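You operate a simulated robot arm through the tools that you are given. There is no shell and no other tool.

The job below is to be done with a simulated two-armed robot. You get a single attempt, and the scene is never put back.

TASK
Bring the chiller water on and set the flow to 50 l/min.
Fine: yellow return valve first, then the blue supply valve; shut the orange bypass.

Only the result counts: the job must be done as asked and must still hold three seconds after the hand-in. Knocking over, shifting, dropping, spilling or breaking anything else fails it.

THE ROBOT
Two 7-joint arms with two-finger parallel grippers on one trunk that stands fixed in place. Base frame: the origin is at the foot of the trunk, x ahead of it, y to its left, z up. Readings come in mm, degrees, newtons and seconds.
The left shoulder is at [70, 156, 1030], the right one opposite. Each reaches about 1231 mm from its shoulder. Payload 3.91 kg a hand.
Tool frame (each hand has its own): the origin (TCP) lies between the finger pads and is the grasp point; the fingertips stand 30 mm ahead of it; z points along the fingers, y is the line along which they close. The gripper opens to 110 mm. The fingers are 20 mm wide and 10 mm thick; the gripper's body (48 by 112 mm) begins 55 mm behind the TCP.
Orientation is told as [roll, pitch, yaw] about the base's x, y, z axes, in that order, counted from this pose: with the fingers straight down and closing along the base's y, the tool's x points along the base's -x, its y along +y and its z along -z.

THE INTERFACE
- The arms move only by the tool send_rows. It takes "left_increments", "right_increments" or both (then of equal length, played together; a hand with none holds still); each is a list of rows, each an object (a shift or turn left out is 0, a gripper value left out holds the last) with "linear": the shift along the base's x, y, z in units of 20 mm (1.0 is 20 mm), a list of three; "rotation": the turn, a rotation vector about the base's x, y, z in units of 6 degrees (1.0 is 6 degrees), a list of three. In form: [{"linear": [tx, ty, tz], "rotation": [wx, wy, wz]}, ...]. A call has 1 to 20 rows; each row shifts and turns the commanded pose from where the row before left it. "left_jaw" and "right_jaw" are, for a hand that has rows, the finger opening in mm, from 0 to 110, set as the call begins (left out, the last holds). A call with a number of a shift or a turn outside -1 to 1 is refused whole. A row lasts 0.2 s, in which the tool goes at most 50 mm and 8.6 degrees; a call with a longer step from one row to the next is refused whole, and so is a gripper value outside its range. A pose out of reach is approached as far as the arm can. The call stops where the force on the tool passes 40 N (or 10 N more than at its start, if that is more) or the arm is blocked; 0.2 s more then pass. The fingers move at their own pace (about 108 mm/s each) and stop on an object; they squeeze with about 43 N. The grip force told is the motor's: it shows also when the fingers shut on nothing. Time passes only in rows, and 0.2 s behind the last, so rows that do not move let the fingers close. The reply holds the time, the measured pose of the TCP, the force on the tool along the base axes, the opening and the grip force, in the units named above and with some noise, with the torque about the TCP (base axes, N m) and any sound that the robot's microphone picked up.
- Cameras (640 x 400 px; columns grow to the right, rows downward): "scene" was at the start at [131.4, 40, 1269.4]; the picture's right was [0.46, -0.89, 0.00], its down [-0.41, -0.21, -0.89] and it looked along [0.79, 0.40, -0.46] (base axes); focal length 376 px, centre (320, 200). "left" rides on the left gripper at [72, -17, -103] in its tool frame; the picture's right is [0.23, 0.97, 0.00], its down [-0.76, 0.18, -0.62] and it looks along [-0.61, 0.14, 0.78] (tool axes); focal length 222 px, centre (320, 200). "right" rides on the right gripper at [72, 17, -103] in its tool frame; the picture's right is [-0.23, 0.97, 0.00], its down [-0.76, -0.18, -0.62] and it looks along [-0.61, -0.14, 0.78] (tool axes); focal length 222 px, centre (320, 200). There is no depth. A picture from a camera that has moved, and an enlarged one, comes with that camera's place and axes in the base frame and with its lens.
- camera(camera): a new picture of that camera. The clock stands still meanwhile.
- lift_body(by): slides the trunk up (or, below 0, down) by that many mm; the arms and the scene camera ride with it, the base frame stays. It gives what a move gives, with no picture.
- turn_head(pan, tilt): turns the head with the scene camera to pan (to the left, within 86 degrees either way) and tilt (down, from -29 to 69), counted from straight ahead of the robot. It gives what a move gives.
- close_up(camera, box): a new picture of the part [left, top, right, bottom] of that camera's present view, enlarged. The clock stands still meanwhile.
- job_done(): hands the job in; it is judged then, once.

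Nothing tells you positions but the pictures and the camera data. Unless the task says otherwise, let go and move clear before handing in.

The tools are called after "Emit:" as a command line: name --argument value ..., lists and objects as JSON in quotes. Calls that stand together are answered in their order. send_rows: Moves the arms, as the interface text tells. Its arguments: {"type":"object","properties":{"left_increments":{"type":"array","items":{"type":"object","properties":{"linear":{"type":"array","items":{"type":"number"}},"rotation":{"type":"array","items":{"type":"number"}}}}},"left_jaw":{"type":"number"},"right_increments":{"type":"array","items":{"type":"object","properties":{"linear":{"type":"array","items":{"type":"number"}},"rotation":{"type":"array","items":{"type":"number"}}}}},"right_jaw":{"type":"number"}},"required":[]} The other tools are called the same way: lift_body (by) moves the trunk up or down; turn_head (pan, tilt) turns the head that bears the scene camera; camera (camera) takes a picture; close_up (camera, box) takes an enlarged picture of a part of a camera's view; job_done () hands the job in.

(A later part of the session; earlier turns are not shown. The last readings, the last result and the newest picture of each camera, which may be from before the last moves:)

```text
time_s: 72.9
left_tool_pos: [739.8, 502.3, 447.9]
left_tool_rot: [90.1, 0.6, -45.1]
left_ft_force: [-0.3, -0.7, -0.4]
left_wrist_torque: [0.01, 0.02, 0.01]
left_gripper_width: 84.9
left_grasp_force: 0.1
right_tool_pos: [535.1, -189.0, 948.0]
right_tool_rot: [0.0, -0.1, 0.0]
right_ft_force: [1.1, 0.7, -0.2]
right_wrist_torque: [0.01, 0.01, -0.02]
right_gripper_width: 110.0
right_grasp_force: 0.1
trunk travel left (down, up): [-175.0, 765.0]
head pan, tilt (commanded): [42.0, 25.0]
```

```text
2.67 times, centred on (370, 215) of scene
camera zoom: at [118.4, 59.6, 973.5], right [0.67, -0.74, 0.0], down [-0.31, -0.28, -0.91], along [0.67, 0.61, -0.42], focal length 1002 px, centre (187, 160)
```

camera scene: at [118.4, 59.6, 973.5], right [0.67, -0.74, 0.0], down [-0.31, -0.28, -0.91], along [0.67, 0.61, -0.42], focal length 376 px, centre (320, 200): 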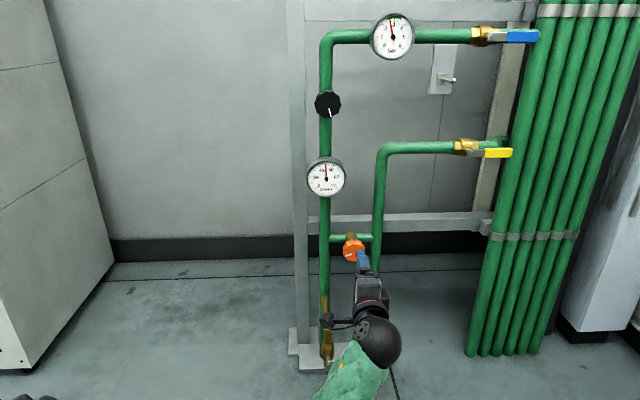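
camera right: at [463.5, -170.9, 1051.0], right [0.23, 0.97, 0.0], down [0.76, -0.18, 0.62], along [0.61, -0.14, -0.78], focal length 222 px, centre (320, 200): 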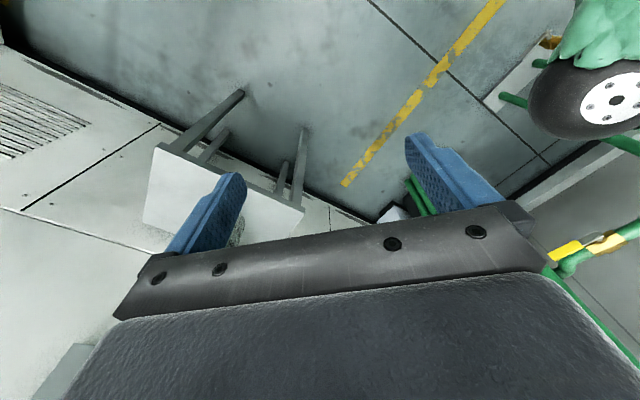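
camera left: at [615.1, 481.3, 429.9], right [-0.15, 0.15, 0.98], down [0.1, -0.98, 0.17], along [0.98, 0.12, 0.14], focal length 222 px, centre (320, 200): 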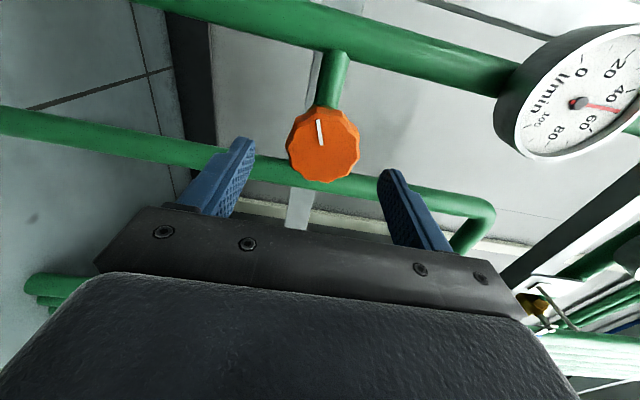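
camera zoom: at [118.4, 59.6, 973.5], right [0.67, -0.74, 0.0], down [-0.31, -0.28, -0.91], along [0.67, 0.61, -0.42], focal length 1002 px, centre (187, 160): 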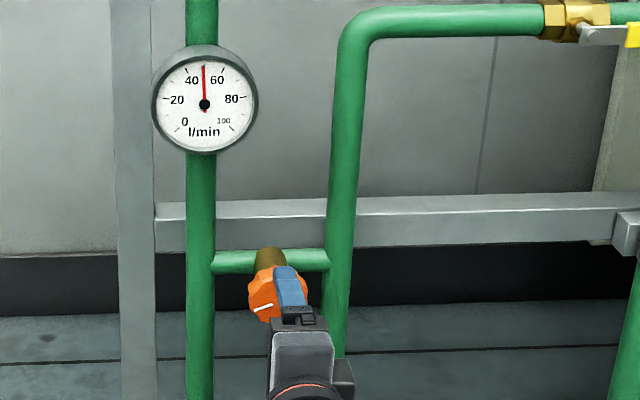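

Aligned, with the knob centred between the fingers. I'll advance 46 mm so the fingers overlap the knob by about 20 mm, then close.

Emit:
send_rows --left_increments '[{"linear": [0.5, 0.55, 0.05]}, {"linear": [0.55, 0.55, 0]}, {"linear": [0.55, 0.55, 0]}, {"linear": [0, 0, 0]}]'

Emit:
camera --camera "left"

```text
time_s: 73.9
left_tool_pos: [771.2, 535.3, 448.3]
left_tool_rot: [90.0, 0.6, -44.9]
left_ft_force: [0.0, -0.6, -0.5]
left_wrist_torque: [-0.01, 0.04, -0.02]
left_gripper_width: 85.1
left_grasp_force: 0.0
right_tool_pos: [536.8, -188.5, 947.0]
right_tool_rot: [0.0, 0.1, 0.1]
right_ft_force: [-0.3, -0.3, -0.6]
right_wrist_torque: [-0.03, -0.02, 0.0]
right_gripper_width: 110.0
right_grasp_force: 0.1
trunk travel left (down, up): [-175.0, 765.0]
head pan, tilt (commanded): [42.0, 25.0]
```

```text
taken
camera left: at [646.8, 514.3, 431.1], right [-0.15, 0.15, 0.98], down [0.1, -0.98, 0.17], along [0.98, 0.12, 0.14], focal length 222 px, centre (320, 200)
```

left: 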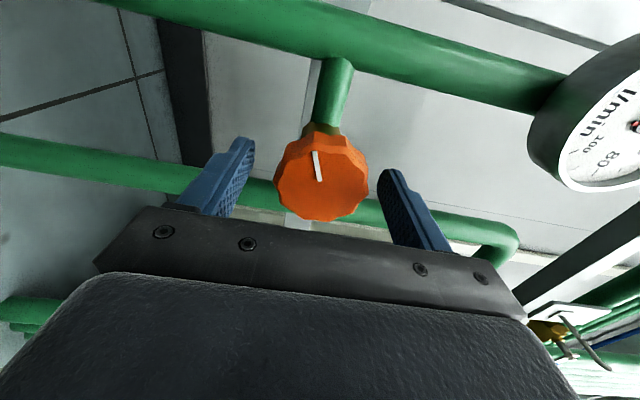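

The face is still about 18 mm ahead of the TCP, so I'll go 8 mm deeper and then close on the knob.

Emit:
send_rows --left_increments '[{"linear": [0.28, 0.28, 0]}, {"linear": [0, 0, 0]}]'

Emit:
send_rows --left_increments '[{"linear": [0, 0, 0]}, {"linear": [0, 0, 0]}, {"linear": [0, 0, 0]}]' --left_jaw 40

Emit:
camera --camera "left"

```text
time_s: 74.5
left_tool_pos: [776.8, 540.6, 449.9]
left_tool_rot: [90.0, 0.7, -44.9]
left_ft_force: [-0.3, 0.2, 0.2]
left_wrist_torque: [-0.02, 0.02, -0.01]
left_gripper_width: 85.0
left_grasp_force: 0.0
right_tool_pos: [536.4, -187.6, 947.7]
right_tool_rot: [0.1, 0.0, 0.0]
right_ft_force: [0.5, -0.2, -0.1]
right_wrist_torque: [0.03, 0.0, -0.03]
right_gripper_width: 110.0
right_grasp_force: 0.0
trunk travel left (down, up): [-175.0, 765.0]
head pan, tilt (commanded): [42.0, 25.0]
```

```text
time_s: 75.3
left_tool_pos: [776.8, 540.7, 450.7]
left_tool_rot: [90.1, 0.6, -45.0]
left_ft_force: [10.4, 6.6, 10.9]
left_wrist_torque: [-0.18, 0.16, -0.11]
left_gripper_width: 55.6
left_grasp_force: 45.6
right_tool_pos: [535.3, -188.5, 947.8]
right_tool_rot: [0.0, 0.1, 0.0]
right_ft_force: [0.6, 0.7, -0.5]
right_wrist_torque: [0.01, 0.0, -0.01]
right_gripper_width: 110.3
right_grasp_force: 0.2
trunk travel left (down, up): [-175.0, 765.0]
head pan, tilt (commanded): [42.0, 25.0]
```

```text
taken
camera left: at [652.6, 520.0, 432.5], right [-0.16, 0.15, 0.98], down [0.1, -0.98, 0.17], along [0.98, 0.12, 0.14], focal length 222 px, centre (320, 200)
```

left: 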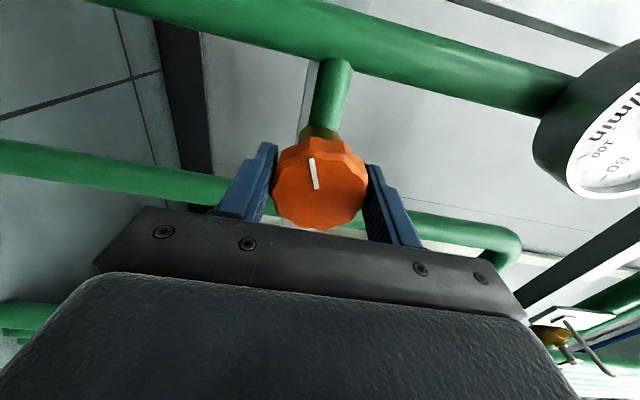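

The knob is held (55.6 mm). I'll turn it clockwise in small steps and watch the torque and gauges.

Emit:
send_rows --left_increments '[{"linear": [0, 0, 0.05], "rotation": [0.5, 0.5, 0]}, {"linear": [0, 0, 0], "rotation": [0.707, 0.707, 0]}, {"linear": [0, 0, 0], "rotation": [0.707, 0.707, 0]}, {"linear": [0, 0, 0], "rotation": [0.707, 0.707, 0]}, {"linear": [0, 0, 0]}]'

Emit:
camera --camera "left"

Emit:
close_up --camera "scene" --box '[290, 140, 450, 290]'

```text
time_s: 76.5
left_tool_pos: [777.1, 541.4, 450.7]
left_tool_rot: [90.1, 22.9, -45.1]
left_ft_force: [15.7, 9.6, 15.8]
left_wrist_torque: [-0.45, 0.37, -0.24]
left_gripper_width: 55.7
left_grasp_force: 44.9
right_tool_pos: [535.5, -189.0, 947.5]
right_tool_rot: [0.0, -0.1, 0.1]
right_ft_force: [0.1, 0.4, 0.0]
right_wrist_torque: [-0.02, -0.03, 0.0]
right_gripper_width: 109.7
right_grasp_force: 0.0
trunk travel left (down, up): [-175.0, 765.0]
head pan, tilt (commanded): [42.0, 25.0]
```

```text
taken
camera left: at [652.1, 520.4, 462.2], right [0.12, -0.12, 0.99], down [0.1, -0.99, -0.13], along [0.99, 0.12, -0.1], focal length 222 px, centre (320, 200)
```

left: 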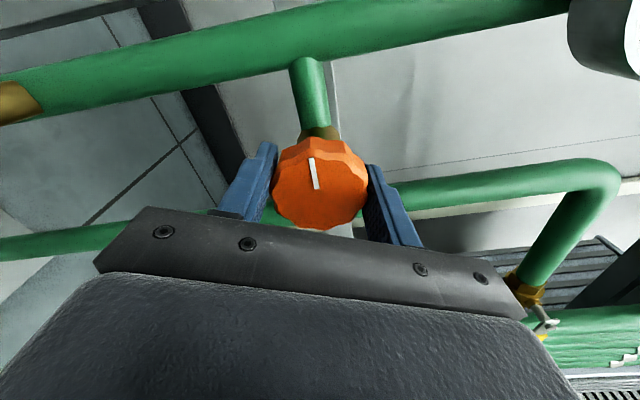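

```text
2.67 times, centred on (370, 215) of scene
camera zoom: at [118.0, 59.3, 973.7], right [0.67, -0.74, 0.0], down [-0.31, -0.28, -0.91], along [0.67, 0.61, -0.42], focal length 1002 px, centre (187, 160)
```

zoom: 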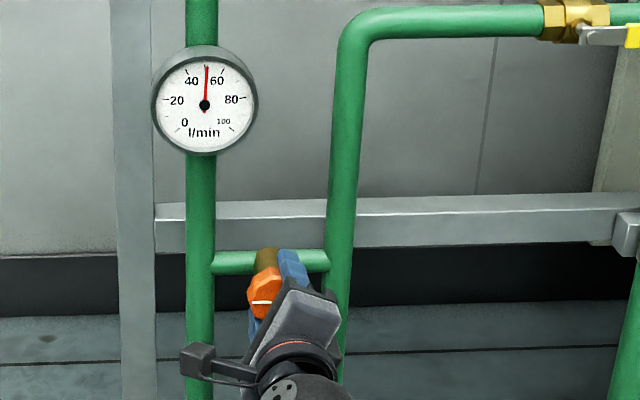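

The knob turns with the hand and the flow rises slightly, so clockwise closes the bypass. I'll relieve the side load with a small shift and keep turning.

Emit:
send_rows --left_increments '[{"linear": [0.08, 0.06, 0.1]}, {"linear": [0, 0, 0], "rotation": [0.707, 0.707, 0]}, {"linear": [0, 0, 0], "rotation": [0.707, 0.707, 0]}, {"linear": [0, 0, 0], "rotation": [0.707, 0.707, 0]}, {"linear": [0, 0, 0], "rotation": [0.707, 0.707, 0]}, {"linear": [0, 0, 0], "rotation": [0.707, 0.707, 0]}, {"linear": [0, 0, 0], "rotation": [0.707, 0.707, 0]}, {"linear": [0, 0, 0]}]'

Emit:
camera --camera "left"

Emit:
close_up --camera "scene" --box '[290, 140, 450, 290]'

```text
time_s: 77.2
left_tool_pos: [777.5, 540.5, 451.3]
left_tool_rot: [89.9, 30.6, -45.1]
left_ft_force: [-23.5, -8.3, 1.7]
left_wrist_torque: [-0.07, 0.1, -0.46]
left_gripper_width: 55.8
left_grasp_force: 45.5
right_tool_pos: [535.5, -187.7, 947.6]
right_tool_rot: [0.0, 0.0, 0.1]
right_ft_force: [-0.8, -0.4, 0.2]
right_wrist_torque: [0.02, 0.01, -0.02]
right_gripper_width: 110.0
right_grasp_force: 0.1
trunk travel left (down, up): [-175.0, 765.0]
head pan, tilt (commanded): [42.0, 25.0]
stopped in row 3 (left hand): the force on the tool passed its limit at 42 N (the readings are from after the stop); the commanded pose is now the measured one
```

```text
taken
camera left: at [654.0, 518.6, 472.6], right [0.21, -0.21, 0.95], down [0.09, -0.97, -0.24], along [0.97, 0.13, -0.19], focal length 222 px, centre (320, 200)
```

left: 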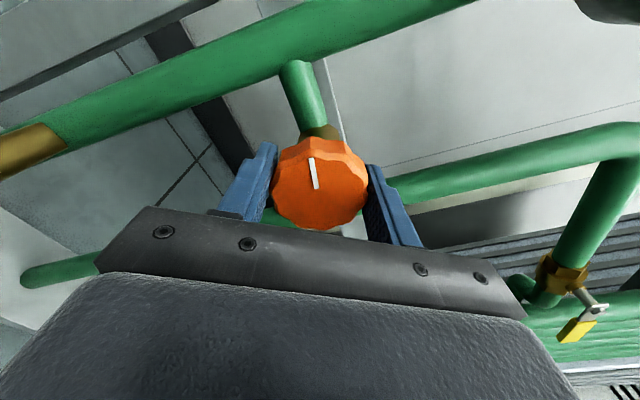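

```text
2.67 times, centred on (370, 215) of scene
camera zoom: at [117.5, 59.4, 973.5], right [0.67, -0.74, 0.0], down [-0.31, -0.28, -0.91], along [0.67, 0.61, -0.42], focal length 1002 px, centre (187, 160)
```

zoom: 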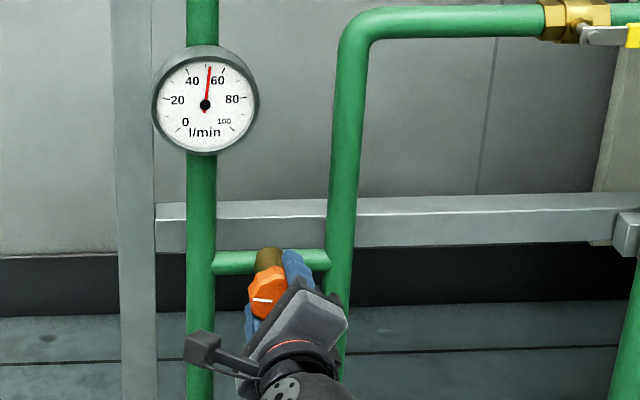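

The arm is stiff axially, so small shifts matter. I'll relieve about 1 mm and continue in shorter bites.

Emit:
send_rows --left_increments '[{"linear": [-0.056, -0.021, 0]}, {"linear": [0, 0, 0], "rotation": [0.707, 0.707, 0]}, {"linear": [0, 0, 0], "rotation": [0.707, 0.707, 0]}, {"linear": [0, 0, 0], "rotation": [0.707, 0.707, 0]}, {"linear": [0, 0, 0]}]'

```text
time_s: 78.4
left_tool_pos: [777.5, 539.6, 452.4]
left_tool_rot: [89.9, 48.8, -45.1]
left_ft_force: [11.2, 3.0, 14.5]
left_wrist_torque: [-0.51, 0.47, 0.22]
left_gripper_width: 55.4
left_grasp_force: 45.7
right_tool_pos: [535.9, -188.4, 948.3]
right_tool_rot: [0.1, -0.1, -0.1]
right_ft_force: [-0.2, -1.3, -0.1]
right_wrist_torque: [0.03, -0.01, 0.0]
right_gripper_width: 110.0
right_grasp_force: 0.1
trunk travel left (down, up): [-175.0, 765.0]
head pan, tilt (commanded): [42.0, 25.0]
```

That's about 48° so far. I'll continue turning.

Emit:
send_rows --left_increments '[{"linear": [0.01, 0, 0.04]}, {"linear": [0, 0, 0], "rotation": [0.707, 0.707, 0]}, {"linear": [0, 0, 0], "rotation": [0.707, 0.707, 0]}, {"linear": [0, 0, 0], "rotation": [0.707, 0.707, 0]}, {"linear": [0, 0, 0]}]'

Emit:
close_up --camera "scene" --box '[290, 140, 450, 290]'

Emit:
camera --camera "left"

```text
time_s: 79.6
left_tool_pos: [778.4, 540.1, 450.6]
left_tool_rot: [89.9, 66.8, -45.2]
left_ft_force: [34.1, 4.6, 19.2]
left_wrist_torque: [0.05, -0.14, 0.32]
left_gripper_width: 55.4
left_grasp_force: 45.0
right_tool_pos: [536.2, -188.6, 947.9]
right_tool_rot: [0.0, 0.0, 0.0]
right_ft_force: [-0.8, 1.0, -0.3]
right_wrist_torque: [0.01, 0.01, -0.01]
right_gripper_width: 109.8
right_grasp_force: 0.0
trunk travel left (down, up): [-175.0, 765.0]
head pan, tilt (commanded): [42.0, 25.0]
```

```text
2.67 times, centred on (370, 215) of scene
camera zoom: at [118.3, 59.0, 973.7], right [0.67, -0.74, 0.0], down [-0.31, -0.28, -0.91], along [0.67, 0.61, -0.42], focal length 1002 px, centre (187, 160)
```

zoom: 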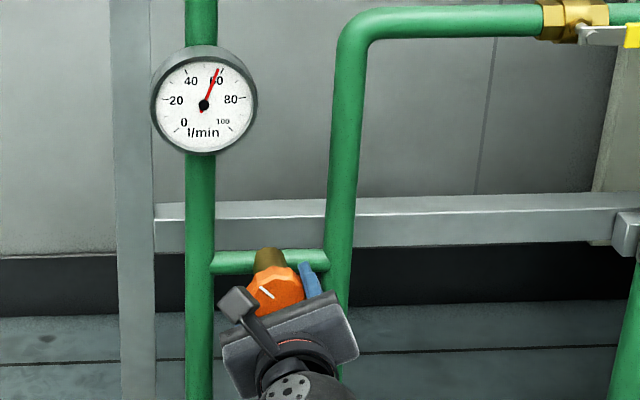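

```text
taken
camera left: at [673.6, 498.9, 511.0], right [0.57, -0.57, 0.59], down [-0.11, -0.77, -0.63], along [0.81, 0.29, -0.5], focal length 222 px, centre (320, 200)
```

left: 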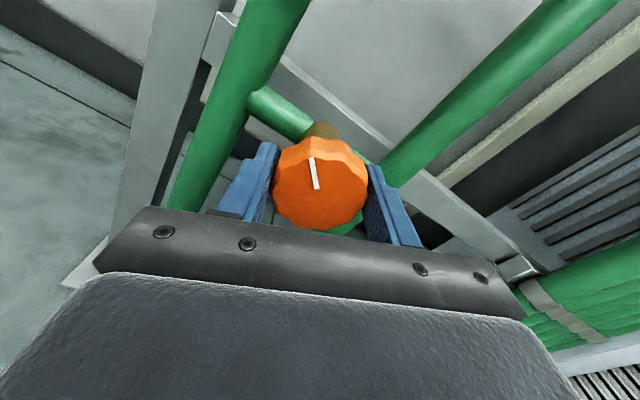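

The flow is up to about 58 and the pointer is at about 10 o'clock. I'll relieve the load and keep turning clockwise.

Emit:
send_rows --left_increments '[{"linear": [0.06, 0, 0.04]}, {"linear": [0, 0, 0]}]'

Emit:
send_rows --left_increments '[{"linear": [0, 0, 0], "rotation": [0.707, 0.707, 0]}, {"linear": [0, 0, 0], "rotation": [0.707, 0.707, 0]}, {"linear": [0, 0, 0], "rotation": [0.707, 0.707, 0]}, {"linear": [0, 0, 0]}]'

```text
time_s: 80.2
left_tool_pos: [777.9, 539.3, 452.6]
left_tool_rot: [89.7, 66.7, -45.4]
left_ft_force: [6.7, -4.0, 11.6]
left_wrist_torque: [0.77, -0.79, -0.09]
left_gripper_width: 55.6
left_grasp_force: 44.8
right_tool_pos: [535.3, -188.7, 946.2]
right_tool_rot: [0.0, 0.1, 0.1]
right_ft_force: [0.2, 0.3, 0.7]
right_wrist_torque: [0.02, 0.01, 0.0]
right_gripper_width: 110.1
right_grasp_force: 0.1
trunk travel left (down, up): [-175.0, 765.0]
head pan, tilt (commanded): [42.0, 25.0]
```

```text
time_s: 81.2
left_tool_pos: [780.2, 539.3, 452.2]
left_tool_rot: [88.3, 84.7, -46.7]
left_ft_force: [0.4, -16.2, 6.3]
left_wrist_torque: [0.15, -0.21, 0.54]
left_gripper_width: 55.7
left_grasp_force: 45.0
right_tool_pos: [535.5, -189.1, 947.4]
right_tool_rot: [0.0, 0.0, 0.0]
right_ft_force: [0.2, 0.0, -0.1]
right_wrist_torque: [0.0, -0.02, 0.0]
right_gripper_width: 109.9
right_grasp_force: 0.1
trunk travel left (down, up): [-175.0, 765.0]
head pan, tilt (commanded): [42.0, 25.0]
```

84° turned now. Continuing.

Emit:
send_rows --left_increments '[{"linear": [0, -0.035, 0.015]}, {"linear": [0, 0, 0], "rotation": [0.707, 0.707, 0]}, {"linear": [0, 0, 0], "rotation": [0.707, 0.707, 0]}, {"linear": [0, 0, 0], "rotation": [0.707, 0.707, 0]}, {"linear": [0, 0, 0]}]'

Emit:
close_up --camera "scene" --box '[290, 140, 450, 290]'

Emit:
close_up --camera "left" --box '[220, 80, 420, 260]'

```text
time_s: 82.4
left_tool_pos: [779.2, 537.8, 453.5]
left_tool_rot: [-89.4, 77.4, 135.6]
left_ft_force: [13.6, -18.3, 4.2]
left_wrist_torque: [-0.2, 0.11, -0.04]
left_gripper_width: 55.7
left_grasp_force: 45.4
right_tool_pos: [536.5, -189.8, 948.9]
right_tool_rot: [0.1, 0.0, 0.0]
right_ft_force: [0.1, 1.2, 1.3]
right_wrist_torque: [0.0, 0.0, 0.01]
right_gripper_width: 110.1
right_grasp_force: 0.0
trunk travel left (down, up): [-175.0, 765.0]
head pan, tilt (commanded): [42.0, 25.0]
```

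```text
2.67 times, centred on (370, 215) of scene
camera zoom: at [118.6, 59.0, 973.5], right [0.67, -0.74, 0.0], down [-0.31, -0.28, -0.91], along [0.67, 0.61, -0.42], focal length 1002 px, centre (187, 160)
```

zoom: 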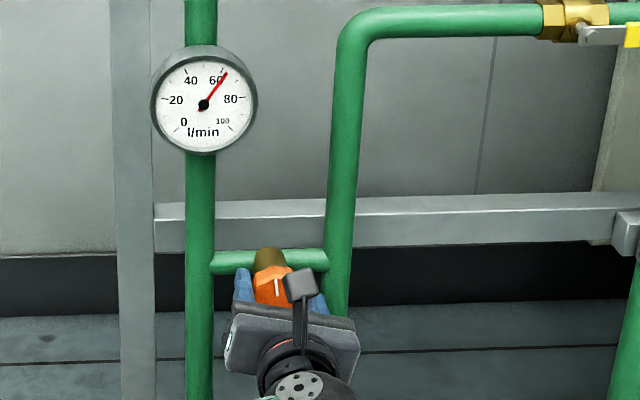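

```text
2.22 times, centred on (320, 170) of left
camera zoom: at [705.6, 467.0, 525.8], right [0.71, -0.71, 0.01], down [-0.44, -0.45, -0.78], along [0.56, 0.55, -0.63], focal length 494 px, centre (320, 267)
```

zoom: 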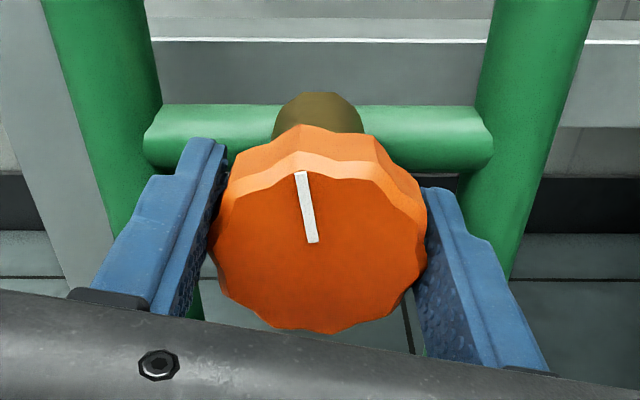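

The pointer is now nearly straight up and the flow is about 65. I'll continue clockwise until the stop or until the flow stops changing.

Emit:
send_rows --left_increments '[{"linear": [0.04, -0.04, 0.01]}, {"linear": [0, 0, 0], "rotation": [0.707, 0.707, 0]}, {"linear": [0, 0, 0], "rotation": [0.707, 0.707, 0]}, {"linear": [0, 0, 0], "rotation": [0.707, 0.707, 0]}, {"linear": [0, 0, 0], "rotation": [0.707, 0.707, 0]}, {"linear": [0, 0, 0]}]'

Emit:
close_up --camera "scene" --box '[290, 140, 450, 290]'

Emit:
close_up --camera "left" --box '[220, 80, 420, 260]'

```text
time_s: 83.8
left_tool_pos: [779.2, 538.7, 451.1]
left_tool_rot: [-89.7, 53.3, 135.4]
left_ft_force: [13.2, -10.5, -5.4]
left_wrist_torque: [-0.47, -0.28, 0.33]
left_gripper_width: 55.0
left_grasp_force: 45.0
right_tool_pos: [536.3, -188.9, 947.7]
right_tool_rot: [0.0, 0.1, 0.1]
right_ft_force: [0.5, 1.0, 0.3]
right_wrist_torque: [-0.01, 0.02, 0.01]
right_gripper_width: 110.2
right_grasp_force: 0.1
trunk travel left (down, up): [-175.0, 765.0]
head pan, tilt (commanded): [42.0, 25.0]
```

```text
2.67 times, centred on (370, 215) of scene
camera zoom: at [119.0, 59.7, 973.3], right [0.67, -0.74, 0.0], down [-0.32, -0.28, -0.91], along [0.67, 0.61, -0.42], focal length 1002 px, centre (187, 160)
```

zoom: 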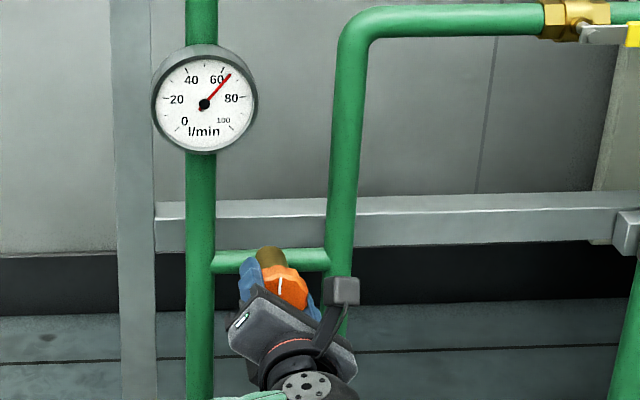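

```text
2.22 times, centred on (320, 170) of left
camera zoom: at [728.0, 445.8, 518.4], right [0.65, -0.65, -0.4], down [-0.66, -0.22, -0.71], along [0.37, 0.73, -0.57], focal length 494 px, centre (320, 267)
```

zoom: 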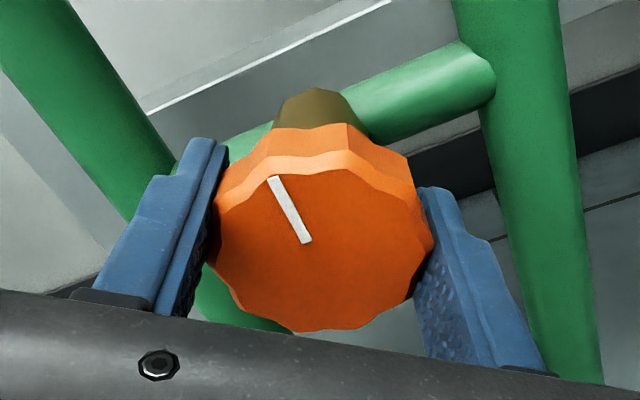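

The hand slipped on the knob for the last part, with the pointer at 12 o'clock and the flow levelled near 67, so that's the closed stop. I'll release, back off straight, and check it.

Emit:
send_rows --left_increments '[{"linear": [0, 0, 0]}, {"linear": [0, 0, 0]}]' --left_jaw 90

Emit:
send_rows --left_increments '[{"linear": [-0.7, -0.7, 0]}, {"linear": [-0.9, -0.9, 0]}, {"linear": [-0.9, -0.9, 0]}, {"linear": [-0.9, -0.9, 0]}, {"linear": [-0.9, -0.9, 0]}, {"linear": [0, 0, 0]}]'

Emit:
close_up --camera "scene" --box '[290, 140, 450, 290]'

Emit:
camera --camera "left"

Emit:
camera --camera "scene"

```text
time_s: 84.4
left_tool_pos: [779.4, 538.9, 452.8]
left_tool_rot: [-89.9, 53.4, 135.4]
left_ft_force: [-0.3, 0.0, -0.2]
left_wrist_torque: [0.02, 0.05, 0.05]
left_gripper_width: 90.1
left_grasp_force: 0.0
right_tool_pos: [534.6, -188.7, 947.9]
right_tool_rot: [0.0, 0.0, 0.1]
right_ft_force: [0.4, 0.1, -0.5]
right_wrist_torque: [-0.01, 0.01, 0.03]
right_gripper_width: 109.9
right_grasp_force: 0.1
trunk travel left (down, up): [-175.0, 765.0]
head pan, tilt (commanded): [42.0, 25.0]
```

```text
time_s: 85.8
left_tool_pos: [693.8, 454.0, 452.6]
left_tool_rot: [-89.8, 53.5, 135.4]
left_ft_force: [-0.8, -0.3, 0.5]
left_wrist_torque: [0.0, 0.0, -0.02]
left_gripper_width: 89.8
left_grasp_force: 0.1
right_tool_pos: [535.4, -187.9, 948.2]
right_tool_rot: [0.0, 0.0, 0.0]
right_ft_force: [-0.3, 0.8, 0.9]
right_wrist_torque: [-0.02, -0.01, 0.02]
right_gripper_width: 110.1
right_grasp_force: 0.0
trunk travel left (down, up): [-175.0, 765.0]
head pan, tilt (commanded): [42.0, 25.0]
```

```text
2.67 times, centred on (370, 215) of scene
camera zoom: at [118.4, 59.7, 973.5], right [0.67, -0.74, 0.0], down [-0.31, -0.28, -0.91], along [0.67, 0.61, -0.42], focal length 1002 px, centre (187, 160)
```

zoom: 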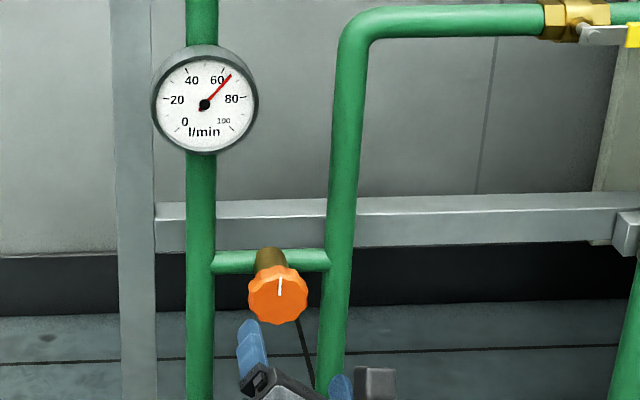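

```text
taken
camera left: at [641.8, 359.9, 519.2], right [0.65, -0.65, -0.4], down [-0.66, -0.22, -0.72], along [0.37, 0.73, -0.57], focal length 222 px, centre (320, 200)
```

left: 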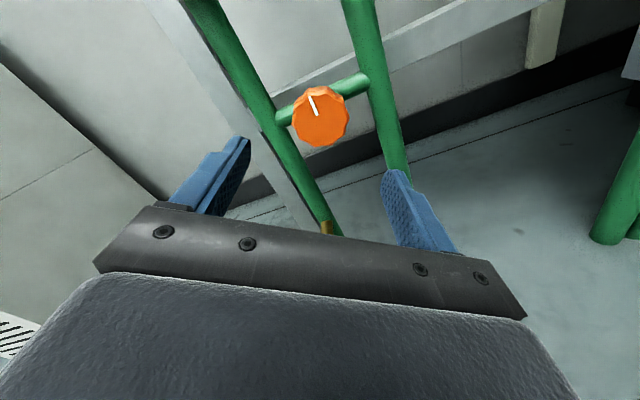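

```text
taken
camera scene: at [118.4, 59.7, 973.5], right [0.67, -0.74, 0.0], down [-0.31, -0.28, -0.91], along [0.67, 0.61, -0.42], focal length 376 px, centre (320, 200)
```

scene: 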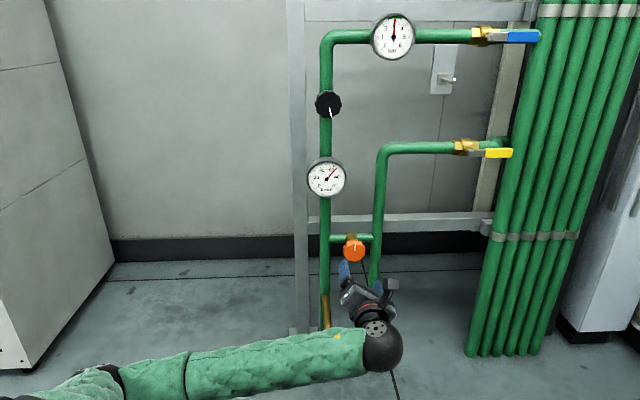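

The orange bypass is shut with its pointer at 12 o'clock. The flow now reads about 67 l/min and the pressure is in the green. Next I go to the black flow knob, unrolling the hand on the way up.

Emit:
send_rows --left_increments '[{"linear": [-0.14, 0.11, 0.6], "rotation": [-0.9, -0.9, 0]}, {"linear": [-0.14, 0.11, 0.9], "rotation": [-0.9, -0.9, 0]}, {"linear": [-0.14, 0.11, 0.9], "rotation": [-0.9, -0.9, 0]}, {"linear": [-0.14, 0.11, 0.9], "rotation": [-0.9, -0.9, 0]}, {"linear": [-0.14, 0.11, 0.9], "rotation": [-0.9, -0.9, 0]}, {"linear": [-0.14, 0.11, 0.9], "rotation": [-0.9, -0.9, 0]}, {"linear": [-0.14, 0.11, 0.9], "rotation": [-0.9, -0.9, 0]}, {"linear": [-0.14, 0.11, 0.9], "rotation": [-0.9, -0.9, 0]}, {"linear": [0, 0, 0]}]'

Emit:
camera --camera "scene"

```text
time_s: 87.8
left_tool_pos: [670.7, 470.2, 591.0]
left_tool_rot: [89.5, 65.5, -45.4]
left_ft_force: [-0.3, 0.2, 0.4]
left_wrist_torque: [0.01, -0.02, -0.03]
left_gripper_width: 90.0
left_grasp_force: 0.1
right_tool_pos: [536.1, -189.0, 947.5]
right_tool_rot: [0.0, 0.0, 0.0]
right_ft_force: [0.3, 0.5, -0.7]
right_wrist_torque: [0.0, 0.0, -0.01]
right_gripper_width: 109.9
right_grasp_force: 0.1
trunk travel left (down, up): [-175.0, 765.0]
head pan, tilt (commanded): [42.0, 25.0]
```

```text
taken
camera scene: at [118.3, 59.7, 973.5], right [0.67, -0.74, 0.0], down [-0.31, -0.28, -0.91], along [0.67, 0.61, -0.42], focal length 376 px, centre (320, 200)
```

scene: 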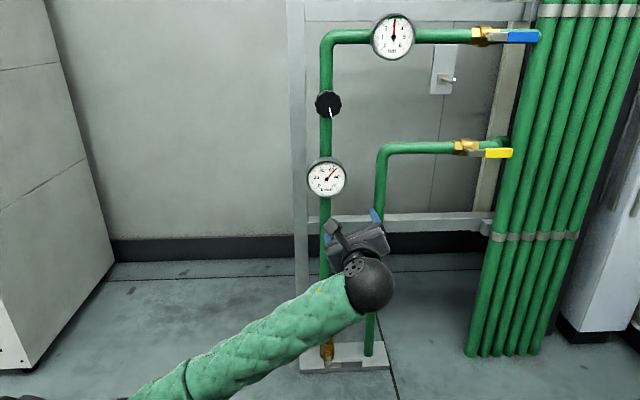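

Tracking is good. I'll continue to the standoff in front of the black knob.

Emit:
send_rows --left_increments '[{"linear": [-0.15, 0.14, 0.9], "rotation": [-0.9, -0.9, 0]}, {"linear": [-0.15, 0.14, 0.9], "rotation": [-0.9, -0.9, 0]}, {"linear": [-0.15, 0.14, 0.9], "rotation": [-0.9, -0.9, 0]}, {"linear": [-0.15, 0.14, 0.9], "rotation": [-0.9, -0.9, 0]}, {"linear": [-0.15, 0.14, 0.9], "rotation": [-0.9, -0.9, 0]}, {"linear": [-0.15, 0.14, 0.9], "rotation": [-0.9, -0.9, 0]}, {"linear": [-0.15, 0.14, 0.9], "rotation": [-0.9, -0.9, 0]}, {"linear": [-0.15, 0.14, 0.9], "rotation": [-0.9, -0.9, 0]}, {"linear": [-0.15, 0.14, 0.9], "rotation": [-0.5, -0.5, 0]}, {"linear": [-0.1, 0.1, 0.9]}, {"linear": [-0.1, 0.1, 0.9]}, {"linear": [-0.1, 0.1, 0.9]}, {"linear": [0, 0, 0]}]'

Emit:
camera --camera "left"

Emit:
camera --camera "scene"

```text
time_s: 90.6
left_tool_pos: [638.0, 502.3, 806.3]
left_tool_rot: [90.0, 0.2, -45.1]
left_ft_force: [-0.3, 0.5, -0.3]
left_wrist_torque: [0.02, 0.01, 0.02]
left_gripper_width: 90.1
left_grasp_force: 0.0
right_tool_pos: [536.5, -187.8, 946.9]
right_tool_rot: [-0.1, 0.0, 0.0]
right_ft_force: [0.3, -0.6, -1.1]
right_wrist_torque: [0.02, 0.01, -0.03]
right_gripper_width: 109.8
right_grasp_force: 0.1
trunk travel left (down, up): [-175.0, 765.0]
head pan, tilt (commanded): [42.0, 25.0]
```

```text
taken
camera left: at [513.9, 480.9, 788.4], right [-0.16, 0.16, 0.97], down [0.1, -0.98, 0.18], along [0.98, 0.12, 0.14], focal length 222 px, centre (320, 200)
```

left: 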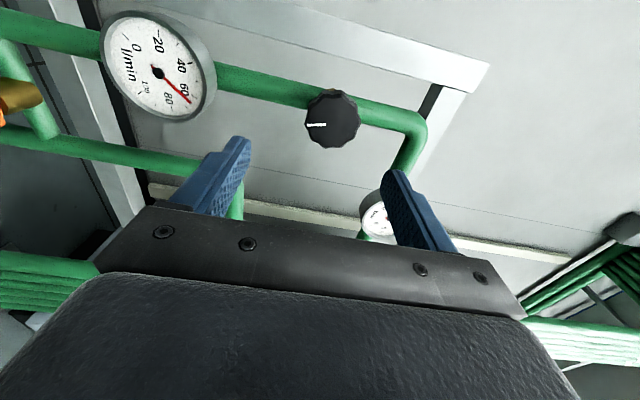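

```text
taken
camera scene: at [118.4, 59.6, 973.5], right [0.67, -0.74, 0.0], down [-0.31, -0.28, -0.91], along [0.67, 0.61, -0.42], focal length 376 px, centre (320, 200)
```

scene: 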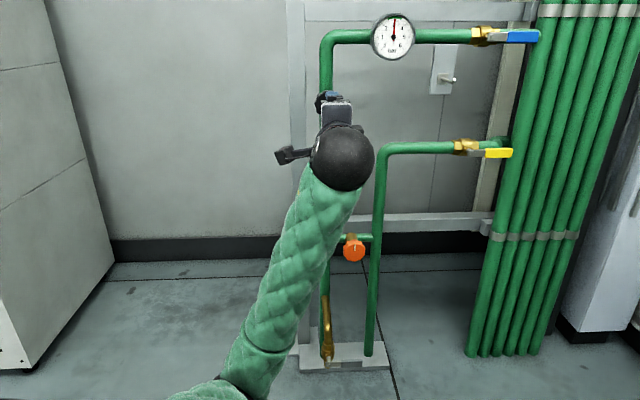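

The black knob is at u≈98.5, z≈817.5, and its face is at w≈935. I'll align and go most of the way in.

Emit:
send_rows --left_increments '[{"linear": [0.09, -0.09, 0.56]}, {"linear": [0.8, 0.8, 0]}, {"linear": [0.8, 0.8, 0]}, {"linear": [0.8, 0.8, 0]}, {"linear": [0, 0, 0]}]'

Emit:
camera --camera "left"

```text
time_s: 91.8
left_tool_pos: [688.6, 547.6, 818.1]
left_tool_rot: [90.0, 0.1, -45.1]
left_ft_force: [-0.4, -0.4, 0.1]
left_wrist_torque: [-0.01, 0.01, 0.02]
left_gripper_width: 89.8
left_grasp_force: 0.1
right_tool_pos: [537.1, -189.0, 948.1]
right_tool_rot: [0.1, 0.0, 0.0]
right_ft_force: [-0.6, -0.1, 0.1]
right_wrist_torque: [0.03, -0.03, 0.01]
right_gripper_width: 109.9
right_grasp_force: 0.0
trunk travel left (down, up): [-175.0, 765.0]
head pan, tilt (commanded): [42.0, 25.0]
```

```text
taken
camera left: at [564.1, 527.5, 800.1], right [-0.16, 0.16, 0.97], down [0.1, -0.98, 0.18], along [0.98, 0.12, 0.14], focal length 222 px, centre (320, 200)
```

left: 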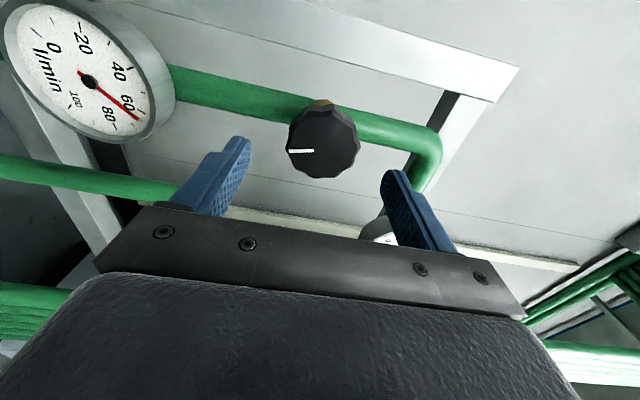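

Centred. I'll advance the remaining 57 mm and close on the knob.

Emit:
send_rows --left_increments '[{"linear": [0.65, 0.68, 0]}, {"linear": [0.67, 0.68, 0]}, {"linear": [0.67, 0.67, 0]}, {"linear": [0, 0, 0]}]'

Emit:
camera --camera "left"

```text
time_s: 92.8
left_tool_pos: [729.3, 588.4, 817.1]
left_tool_rot: [90.0, 0.3, -45.0]
left_ft_force: [-0.7, -0.2, 0.8]
left_wrist_torque: [0.0, 0.01, 0.04]
left_gripper_width: 90.2
left_grasp_force: 0.1
right_tool_pos: [535.4, -188.5, 947.4]
right_tool_rot: [0.0, 0.1, 0.1]
right_ft_force: [-1.3, 0.1, -0.8]
right_wrist_torque: [-0.03, 0.04, 0.0]
right_gripper_width: 110.2
right_grasp_force: 0.0
trunk travel left (down, up): [-175.0, 765.0]
head pan, tilt (commanded): [42.0, 25.0]
```

```text
taken
camera left: at [604.3, 567.8, 800.2], right [-0.16, 0.16, 0.97], down [0.1, -0.98, 0.18], along [0.98, 0.12, 0.14], focal length 222 px, centre (320, 200)
```

left: 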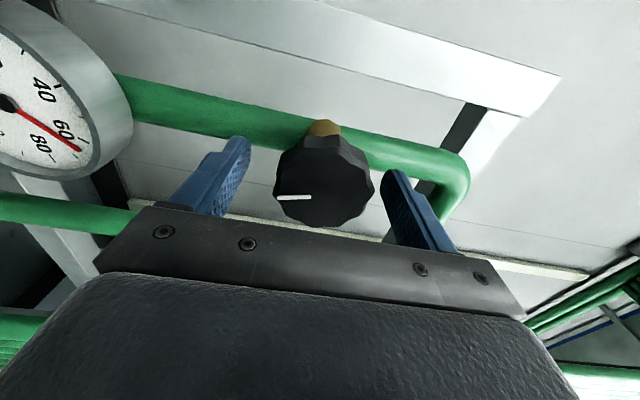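

The knob is between the fingers and the gauge's 40–80 range is visible to the wrist camera. Now I close.

Emit:
send_rows --left_increments '[{"linear": [0, 0, 0.06]}, {"linear": [0, 0, 0]}, {"linear": [0, 0, 0]}, {"linear": [0, 0, 0]}]' --left_jaw 40

Emit:
camera --camera "left"

```text
time_s: 93.8
left_tool_pos: [728.0, 588.7, 820.1]
left_tool_rot: [90.1, 0.2, -45.1]
left_ft_force: [10.1, 10.0, 15.5]
left_wrist_torque: [-0.25, 0.2, -0.04]
left_gripper_width: 55.8
left_grasp_force: 45.3
right_tool_pos: [536.3, -188.6, 947.7]
right_tool_rot: [0.0, 0.0, 0.1]
right_ft_force: [-0.7, -0.4, -0.6]
right_wrist_torque: [-0.02, 0.0, 0.0]
right_gripper_width: 109.9
right_grasp_force: 0.1
trunk travel left (down, up): [-175.0, 765.0]
head pan, tilt (commanded): [42.0, 25.0]
```

```text
taken
camera left: at [603.7, 568.1, 802.2], right [-0.16, 0.16, 0.97], down [0.1, -0.98, 0.18], along [0.98, 0.12, 0.14], focal length 222 px, centre (320, 200)
```

left: 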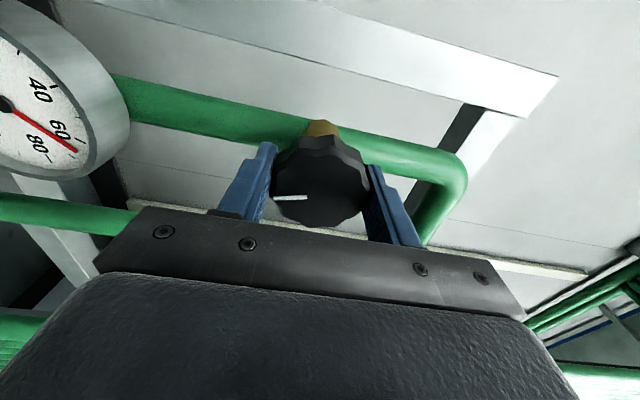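

Gripped at 55.8 mm. I'll turn clockwise 12° and see which way the flow goes.

Emit:
send_rows --left_increments '[{"linear": [0.01, 0.01, 0.04]}, {"linear": [0, 0, 0], "rotation": [0.707, 0.707, 0]}, {"linear": [0, 0, 0], "rotation": [0.707, 0.707, 0]}, {"linear": [0, 0, 0]}, {"linear": [0, 0, 0]}]'

Emit:
close_up --camera "left" --box '[0, 20, 400, 260]'

Emit:
camera --camera "scene"

```text
time_s: 95.0
left_tool_pos: [728.3, 588.8, 819.9]
left_tool_rot: [90.1, 12.2, -45.2]
left_ft_force: [6.6, 8.6, 11.0]
left_wrist_torque: [0.21, -0.2, 0.12]
left_gripper_width: 55.7
left_grasp_force: 44.9
right_tool_pos: [536.0, -187.8, 946.7]
right_tool_rot: [0.0, 0.1, 0.1]
right_ft_force: [0.5, 0.3, 0.0]
right_wrist_torque: [0.01, 0.04, 0.01]
right_gripper_width: 110.1
right_grasp_force: 0.1
trunk travel left (down, up): [-175.0, 765.0]
head pan, tilt (commanded): [42.0, 25.0]
```

```text
1.60 times, centred on (200, 140) of left
camera zoom: at [602.4, 569.5, 817.9], right [-0.01, 0.01, 1.0], down [0.11, -0.99, 0.01], along [0.99, 0.11, 0.01], focal length 355 px, centre (512, 296)
```

zoom: 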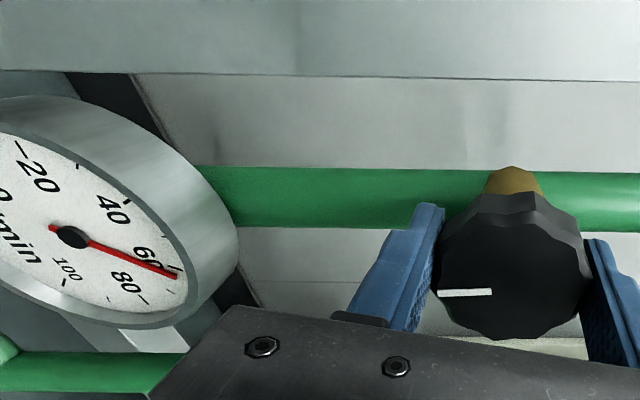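

```text
taken
camera scene: at [118.1, 59.7, 973.6], right [0.67, -0.74, 0.0], down [-0.31, -0.28, -0.91], along [0.67, 0.61, -0.42], focal length 376 px, centre (320, 200)
```

scene: 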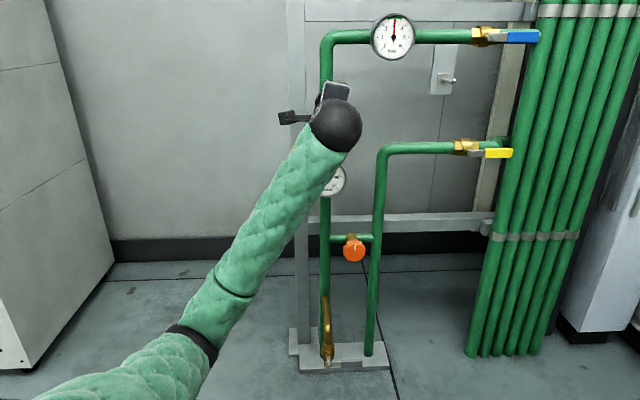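

Flow seems to be dropping. I'll zoom into the gauge for a better reading.

Emit:
close_up --camera "left" --box '[0, 70, 160, 230]'

Emit:
close_up --camera "scene" --box '[290, 140, 390, 220]'

```text
2.50 times, centred on (80, 150) of left
camera zoom: at [602.4, 569.5, 817.9], right [-0.01, 0.01, 1.0], down [0.11, -0.99, 0.01], along [0.99, 0.11, 0.01], focal length 555 px, centre (920, 325)
```

zoom: 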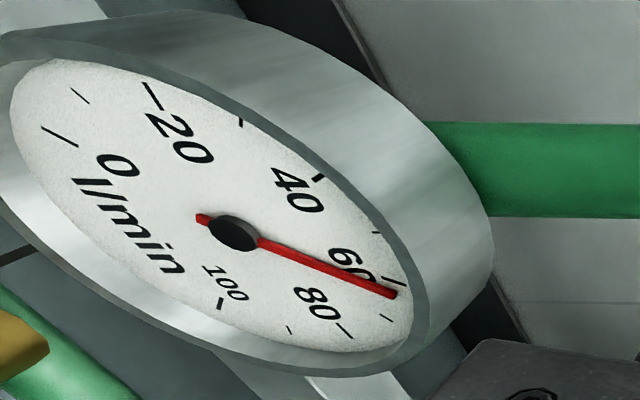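

```text
5.00 times, centred on (340, 180) of scene
camera zoom: at [118.1, 59.7, 973.6], right [0.67, -0.74, 0.0], down [-0.31, -0.28, -0.91], along [0.67, 0.61, -0.42], focal length 1879 px, centre (220, 300)
```

zoom: 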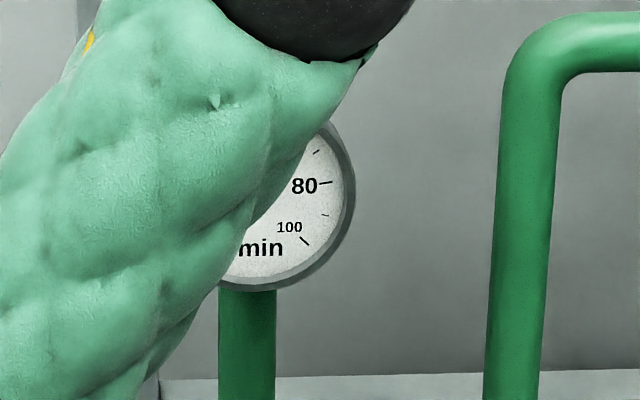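

The gauge reads about 63, down from 67 for 12°, so clockwise reduces the flow. I'll turn another 24°.

Emit:
send_rows --left_increments '[{"linear": [0.01, 0.01, 0.025], "rotation": [0.707, 0.707, 0]}, {"linear": [0, 0, 0], "rotation": [0.707, 0.707, 0]}, {"linear": [0, 0, 0], "rotation": [0.707, 0.707, 0]}, {"linear": [0, 0, 0], "rotation": [0.707, 0.707, 0]}, {"linear": [0, 0, 0]}, {"linear": [0, 0, 0]}]'

Emit:
camera --camera "left"

Emit:
close_up --camera "left" --box '[0, 90, 160, 250]'

```text
time_s: 96.4
left_tool_pos: [727.5, 587.6, 821.4]
left_tool_rot: [89.8, 36.1, -45.2]
left_ft_force: [-1.8, 1.2, 6.3]
left_wrist_torque: [-0.06, 0.06, 0.06]
left_gripper_width: 55.8
left_grasp_force: 44.9
right_tool_pos: [536.7, -188.0, 947.2]
right_tool_rot: [-0.1, 0.0, 0.0]
right_ft_force: [-0.5, 0.5, 0.1]
right_wrist_torque: [0.0, -0.03, -0.01]
right_gripper_width: 109.9
right_grasp_force: 0.1
trunk travel left (down, up): [-175.0, 765.0]
head pan, tilt (commanded): [42.0, 25.0]
```

```text
taken
camera left: at [606.7, 565.2, 848.8], right [0.28, -0.28, 0.92], down [0.07, -0.95, -0.31], along [0.96, 0.15, -0.25], focal length 222 px, centre (320, 200)
```

left: 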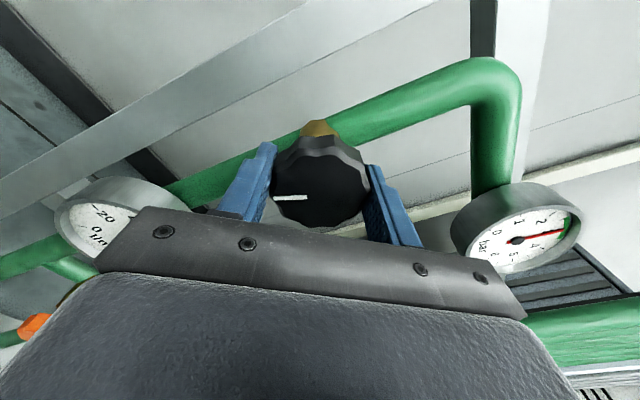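

```text
2.50 times, centred on (80, 170) of left
camera zoom: at [606.7, 565.2, 848.8], right [0.28, -0.28, 0.92], down [0.07, -0.95, -0.31], along [0.96, 0.15, -0.25], focal length 555 px, centre (920, 275)
```

zoom: 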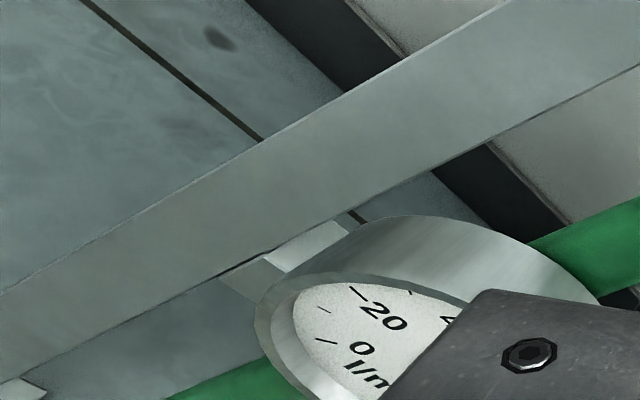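

The gripper hides the dial from here, so I'll check the scene camera.

Emit:
camera --camera "scene"

Emit:
close_up --camera "scene" --box '[290, 140, 390, 220]'

```text
taken
camera scene: at [118.0, 59.6, 973.5], right [0.67, -0.74, 0.0], down [-0.31, -0.28, -0.91], along [0.67, 0.61, -0.42], focal length 376 px, centre (320, 200)
```

scene: 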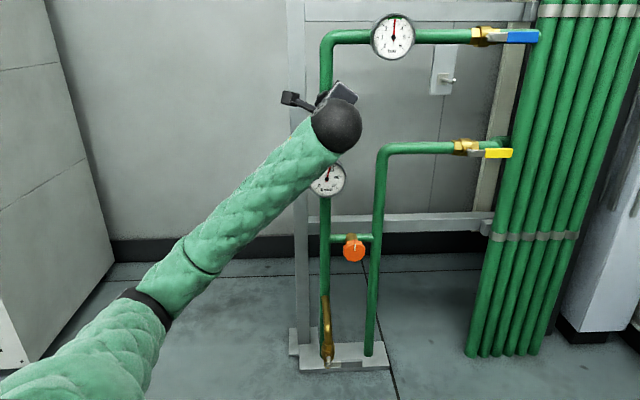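

```text
5.00 times, centred on (340, 180) of scene
camera zoom: at [118.0, 59.6, 973.5], right [0.67, -0.74, 0.0], down [-0.31, -0.28, -0.91], along [0.67, 0.61, -0.42], focal length 1879 px, centre (220, 300)
```

zoom: 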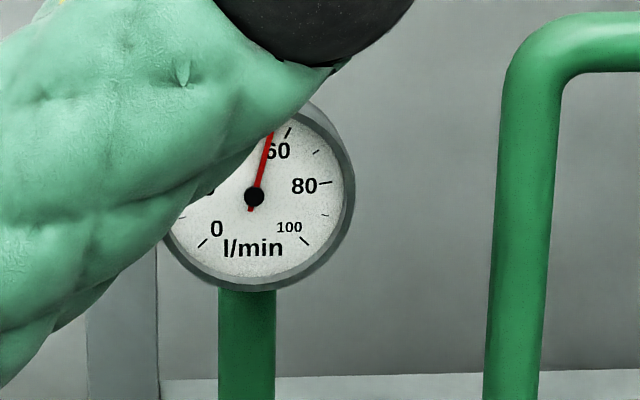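

The needle is at about 56 l/min after 36°. I need roughly 18° more, so I'll turn 15° and re-read.

Emit:
send_rows --left_increments '[{"linear": [0, 0, 0.01], "rotation": [0.589, 0.589, 0]}, {"linear": [0, 0, 0], "rotation": [0.589, 0.589, 0]}, {"linear": [0, 0, 0], "rotation": [0.589, 0.589, 0]}, {"linear": [0, 0, 0]}, {"linear": [0, 0, 0]}]'

Emit:
close_up --camera "scene" --box '[290, 140, 390, 220]'

Emit:
close_up --camera "left" --box '[220, 80, 420, 260]'

```text
time_s: 97.6
left_tool_pos: [728.6, 587.8, 820.1]
left_tool_rot: [89.8, 51.2, -45.2]
left_ft_force: [15.5, 2.2, 15.1]
left_wrist_torque: [-0.39, 0.39, 0.26]
left_gripper_width: 55.5
left_grasp_force: 45.4
right_tool_pos: [536.0, -190.2, 946.5]
right_tool_rot: [0.0, 0.0, 0.1]
right_ft_force: [0.2, -1.3, 1.0]
right_wrist_torque: [0.02, -0.01, 0.01]
right_gripper_width: 110.3
right_grasp_force: 0.1
trunk travel left (down, up): [-175.0, 765.0]
head pan, tilt (commanded): [42.0, 25.0]
```

```text
5.00 times, centred on (340, 180) of scene
camera zoom: at [118.6, 59.3, 973.6], right [0.67, -0.74, 0.0], down [-0.31, -0.28, -0.91], along [0.67, 0.61, -0.42], focal length 1879 px, centre (220, 300)
```

zoom: 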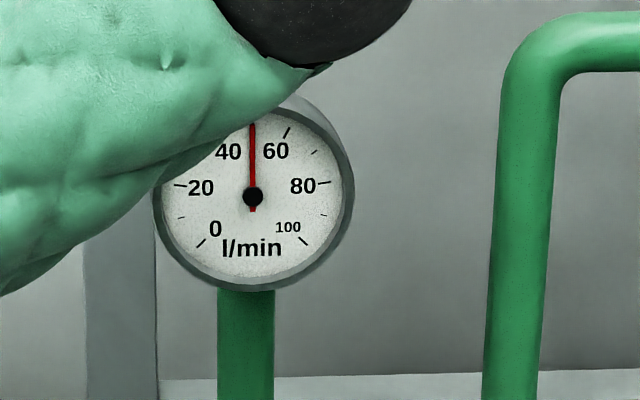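

```text
2.22 times, centred on (320, 170) of left
camera zoom: at [613.9, 558.1, 865.7], right [0.44, -0.44, 0.79], down [-0.01, -0.88, -0.48], along [0.9, 0.2, -0.39], focal length 494 px, centre (320, 267)
```

zoom: 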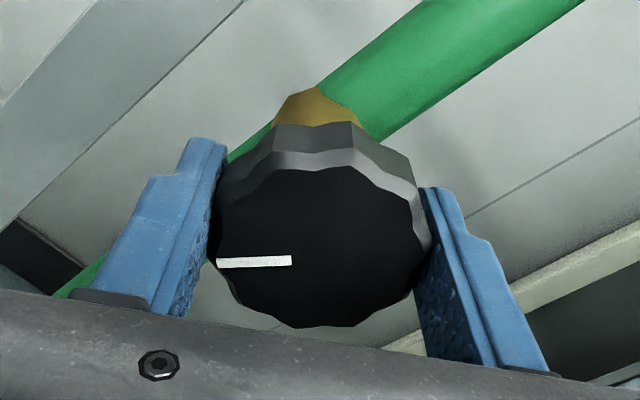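

The needle appears to be straight up at 50. I'll zoom in tighter to verify.

Emit:
close_up --camera "scene" --box '[304, 158, 350, 200]'

```text
9.52 times, centred on (327, 179) of scene
camera zoom: at [118.6, 59.3, 973.6], right [0.67, -0.74, 0.0], down [-0.31, -0.28, -0.91], along [0.67, 0.61, -0.42], focal length 3578 px, centre (253, 400)
```

zoom: 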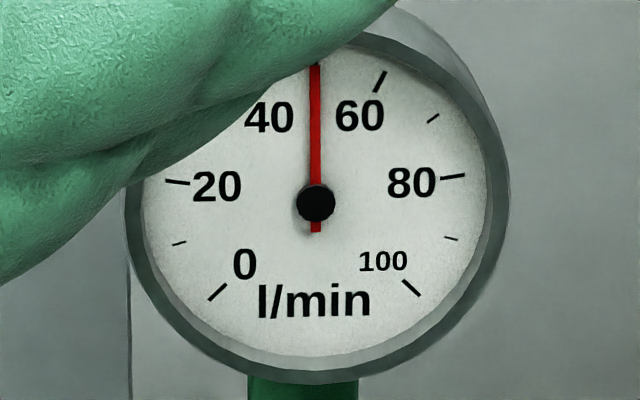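

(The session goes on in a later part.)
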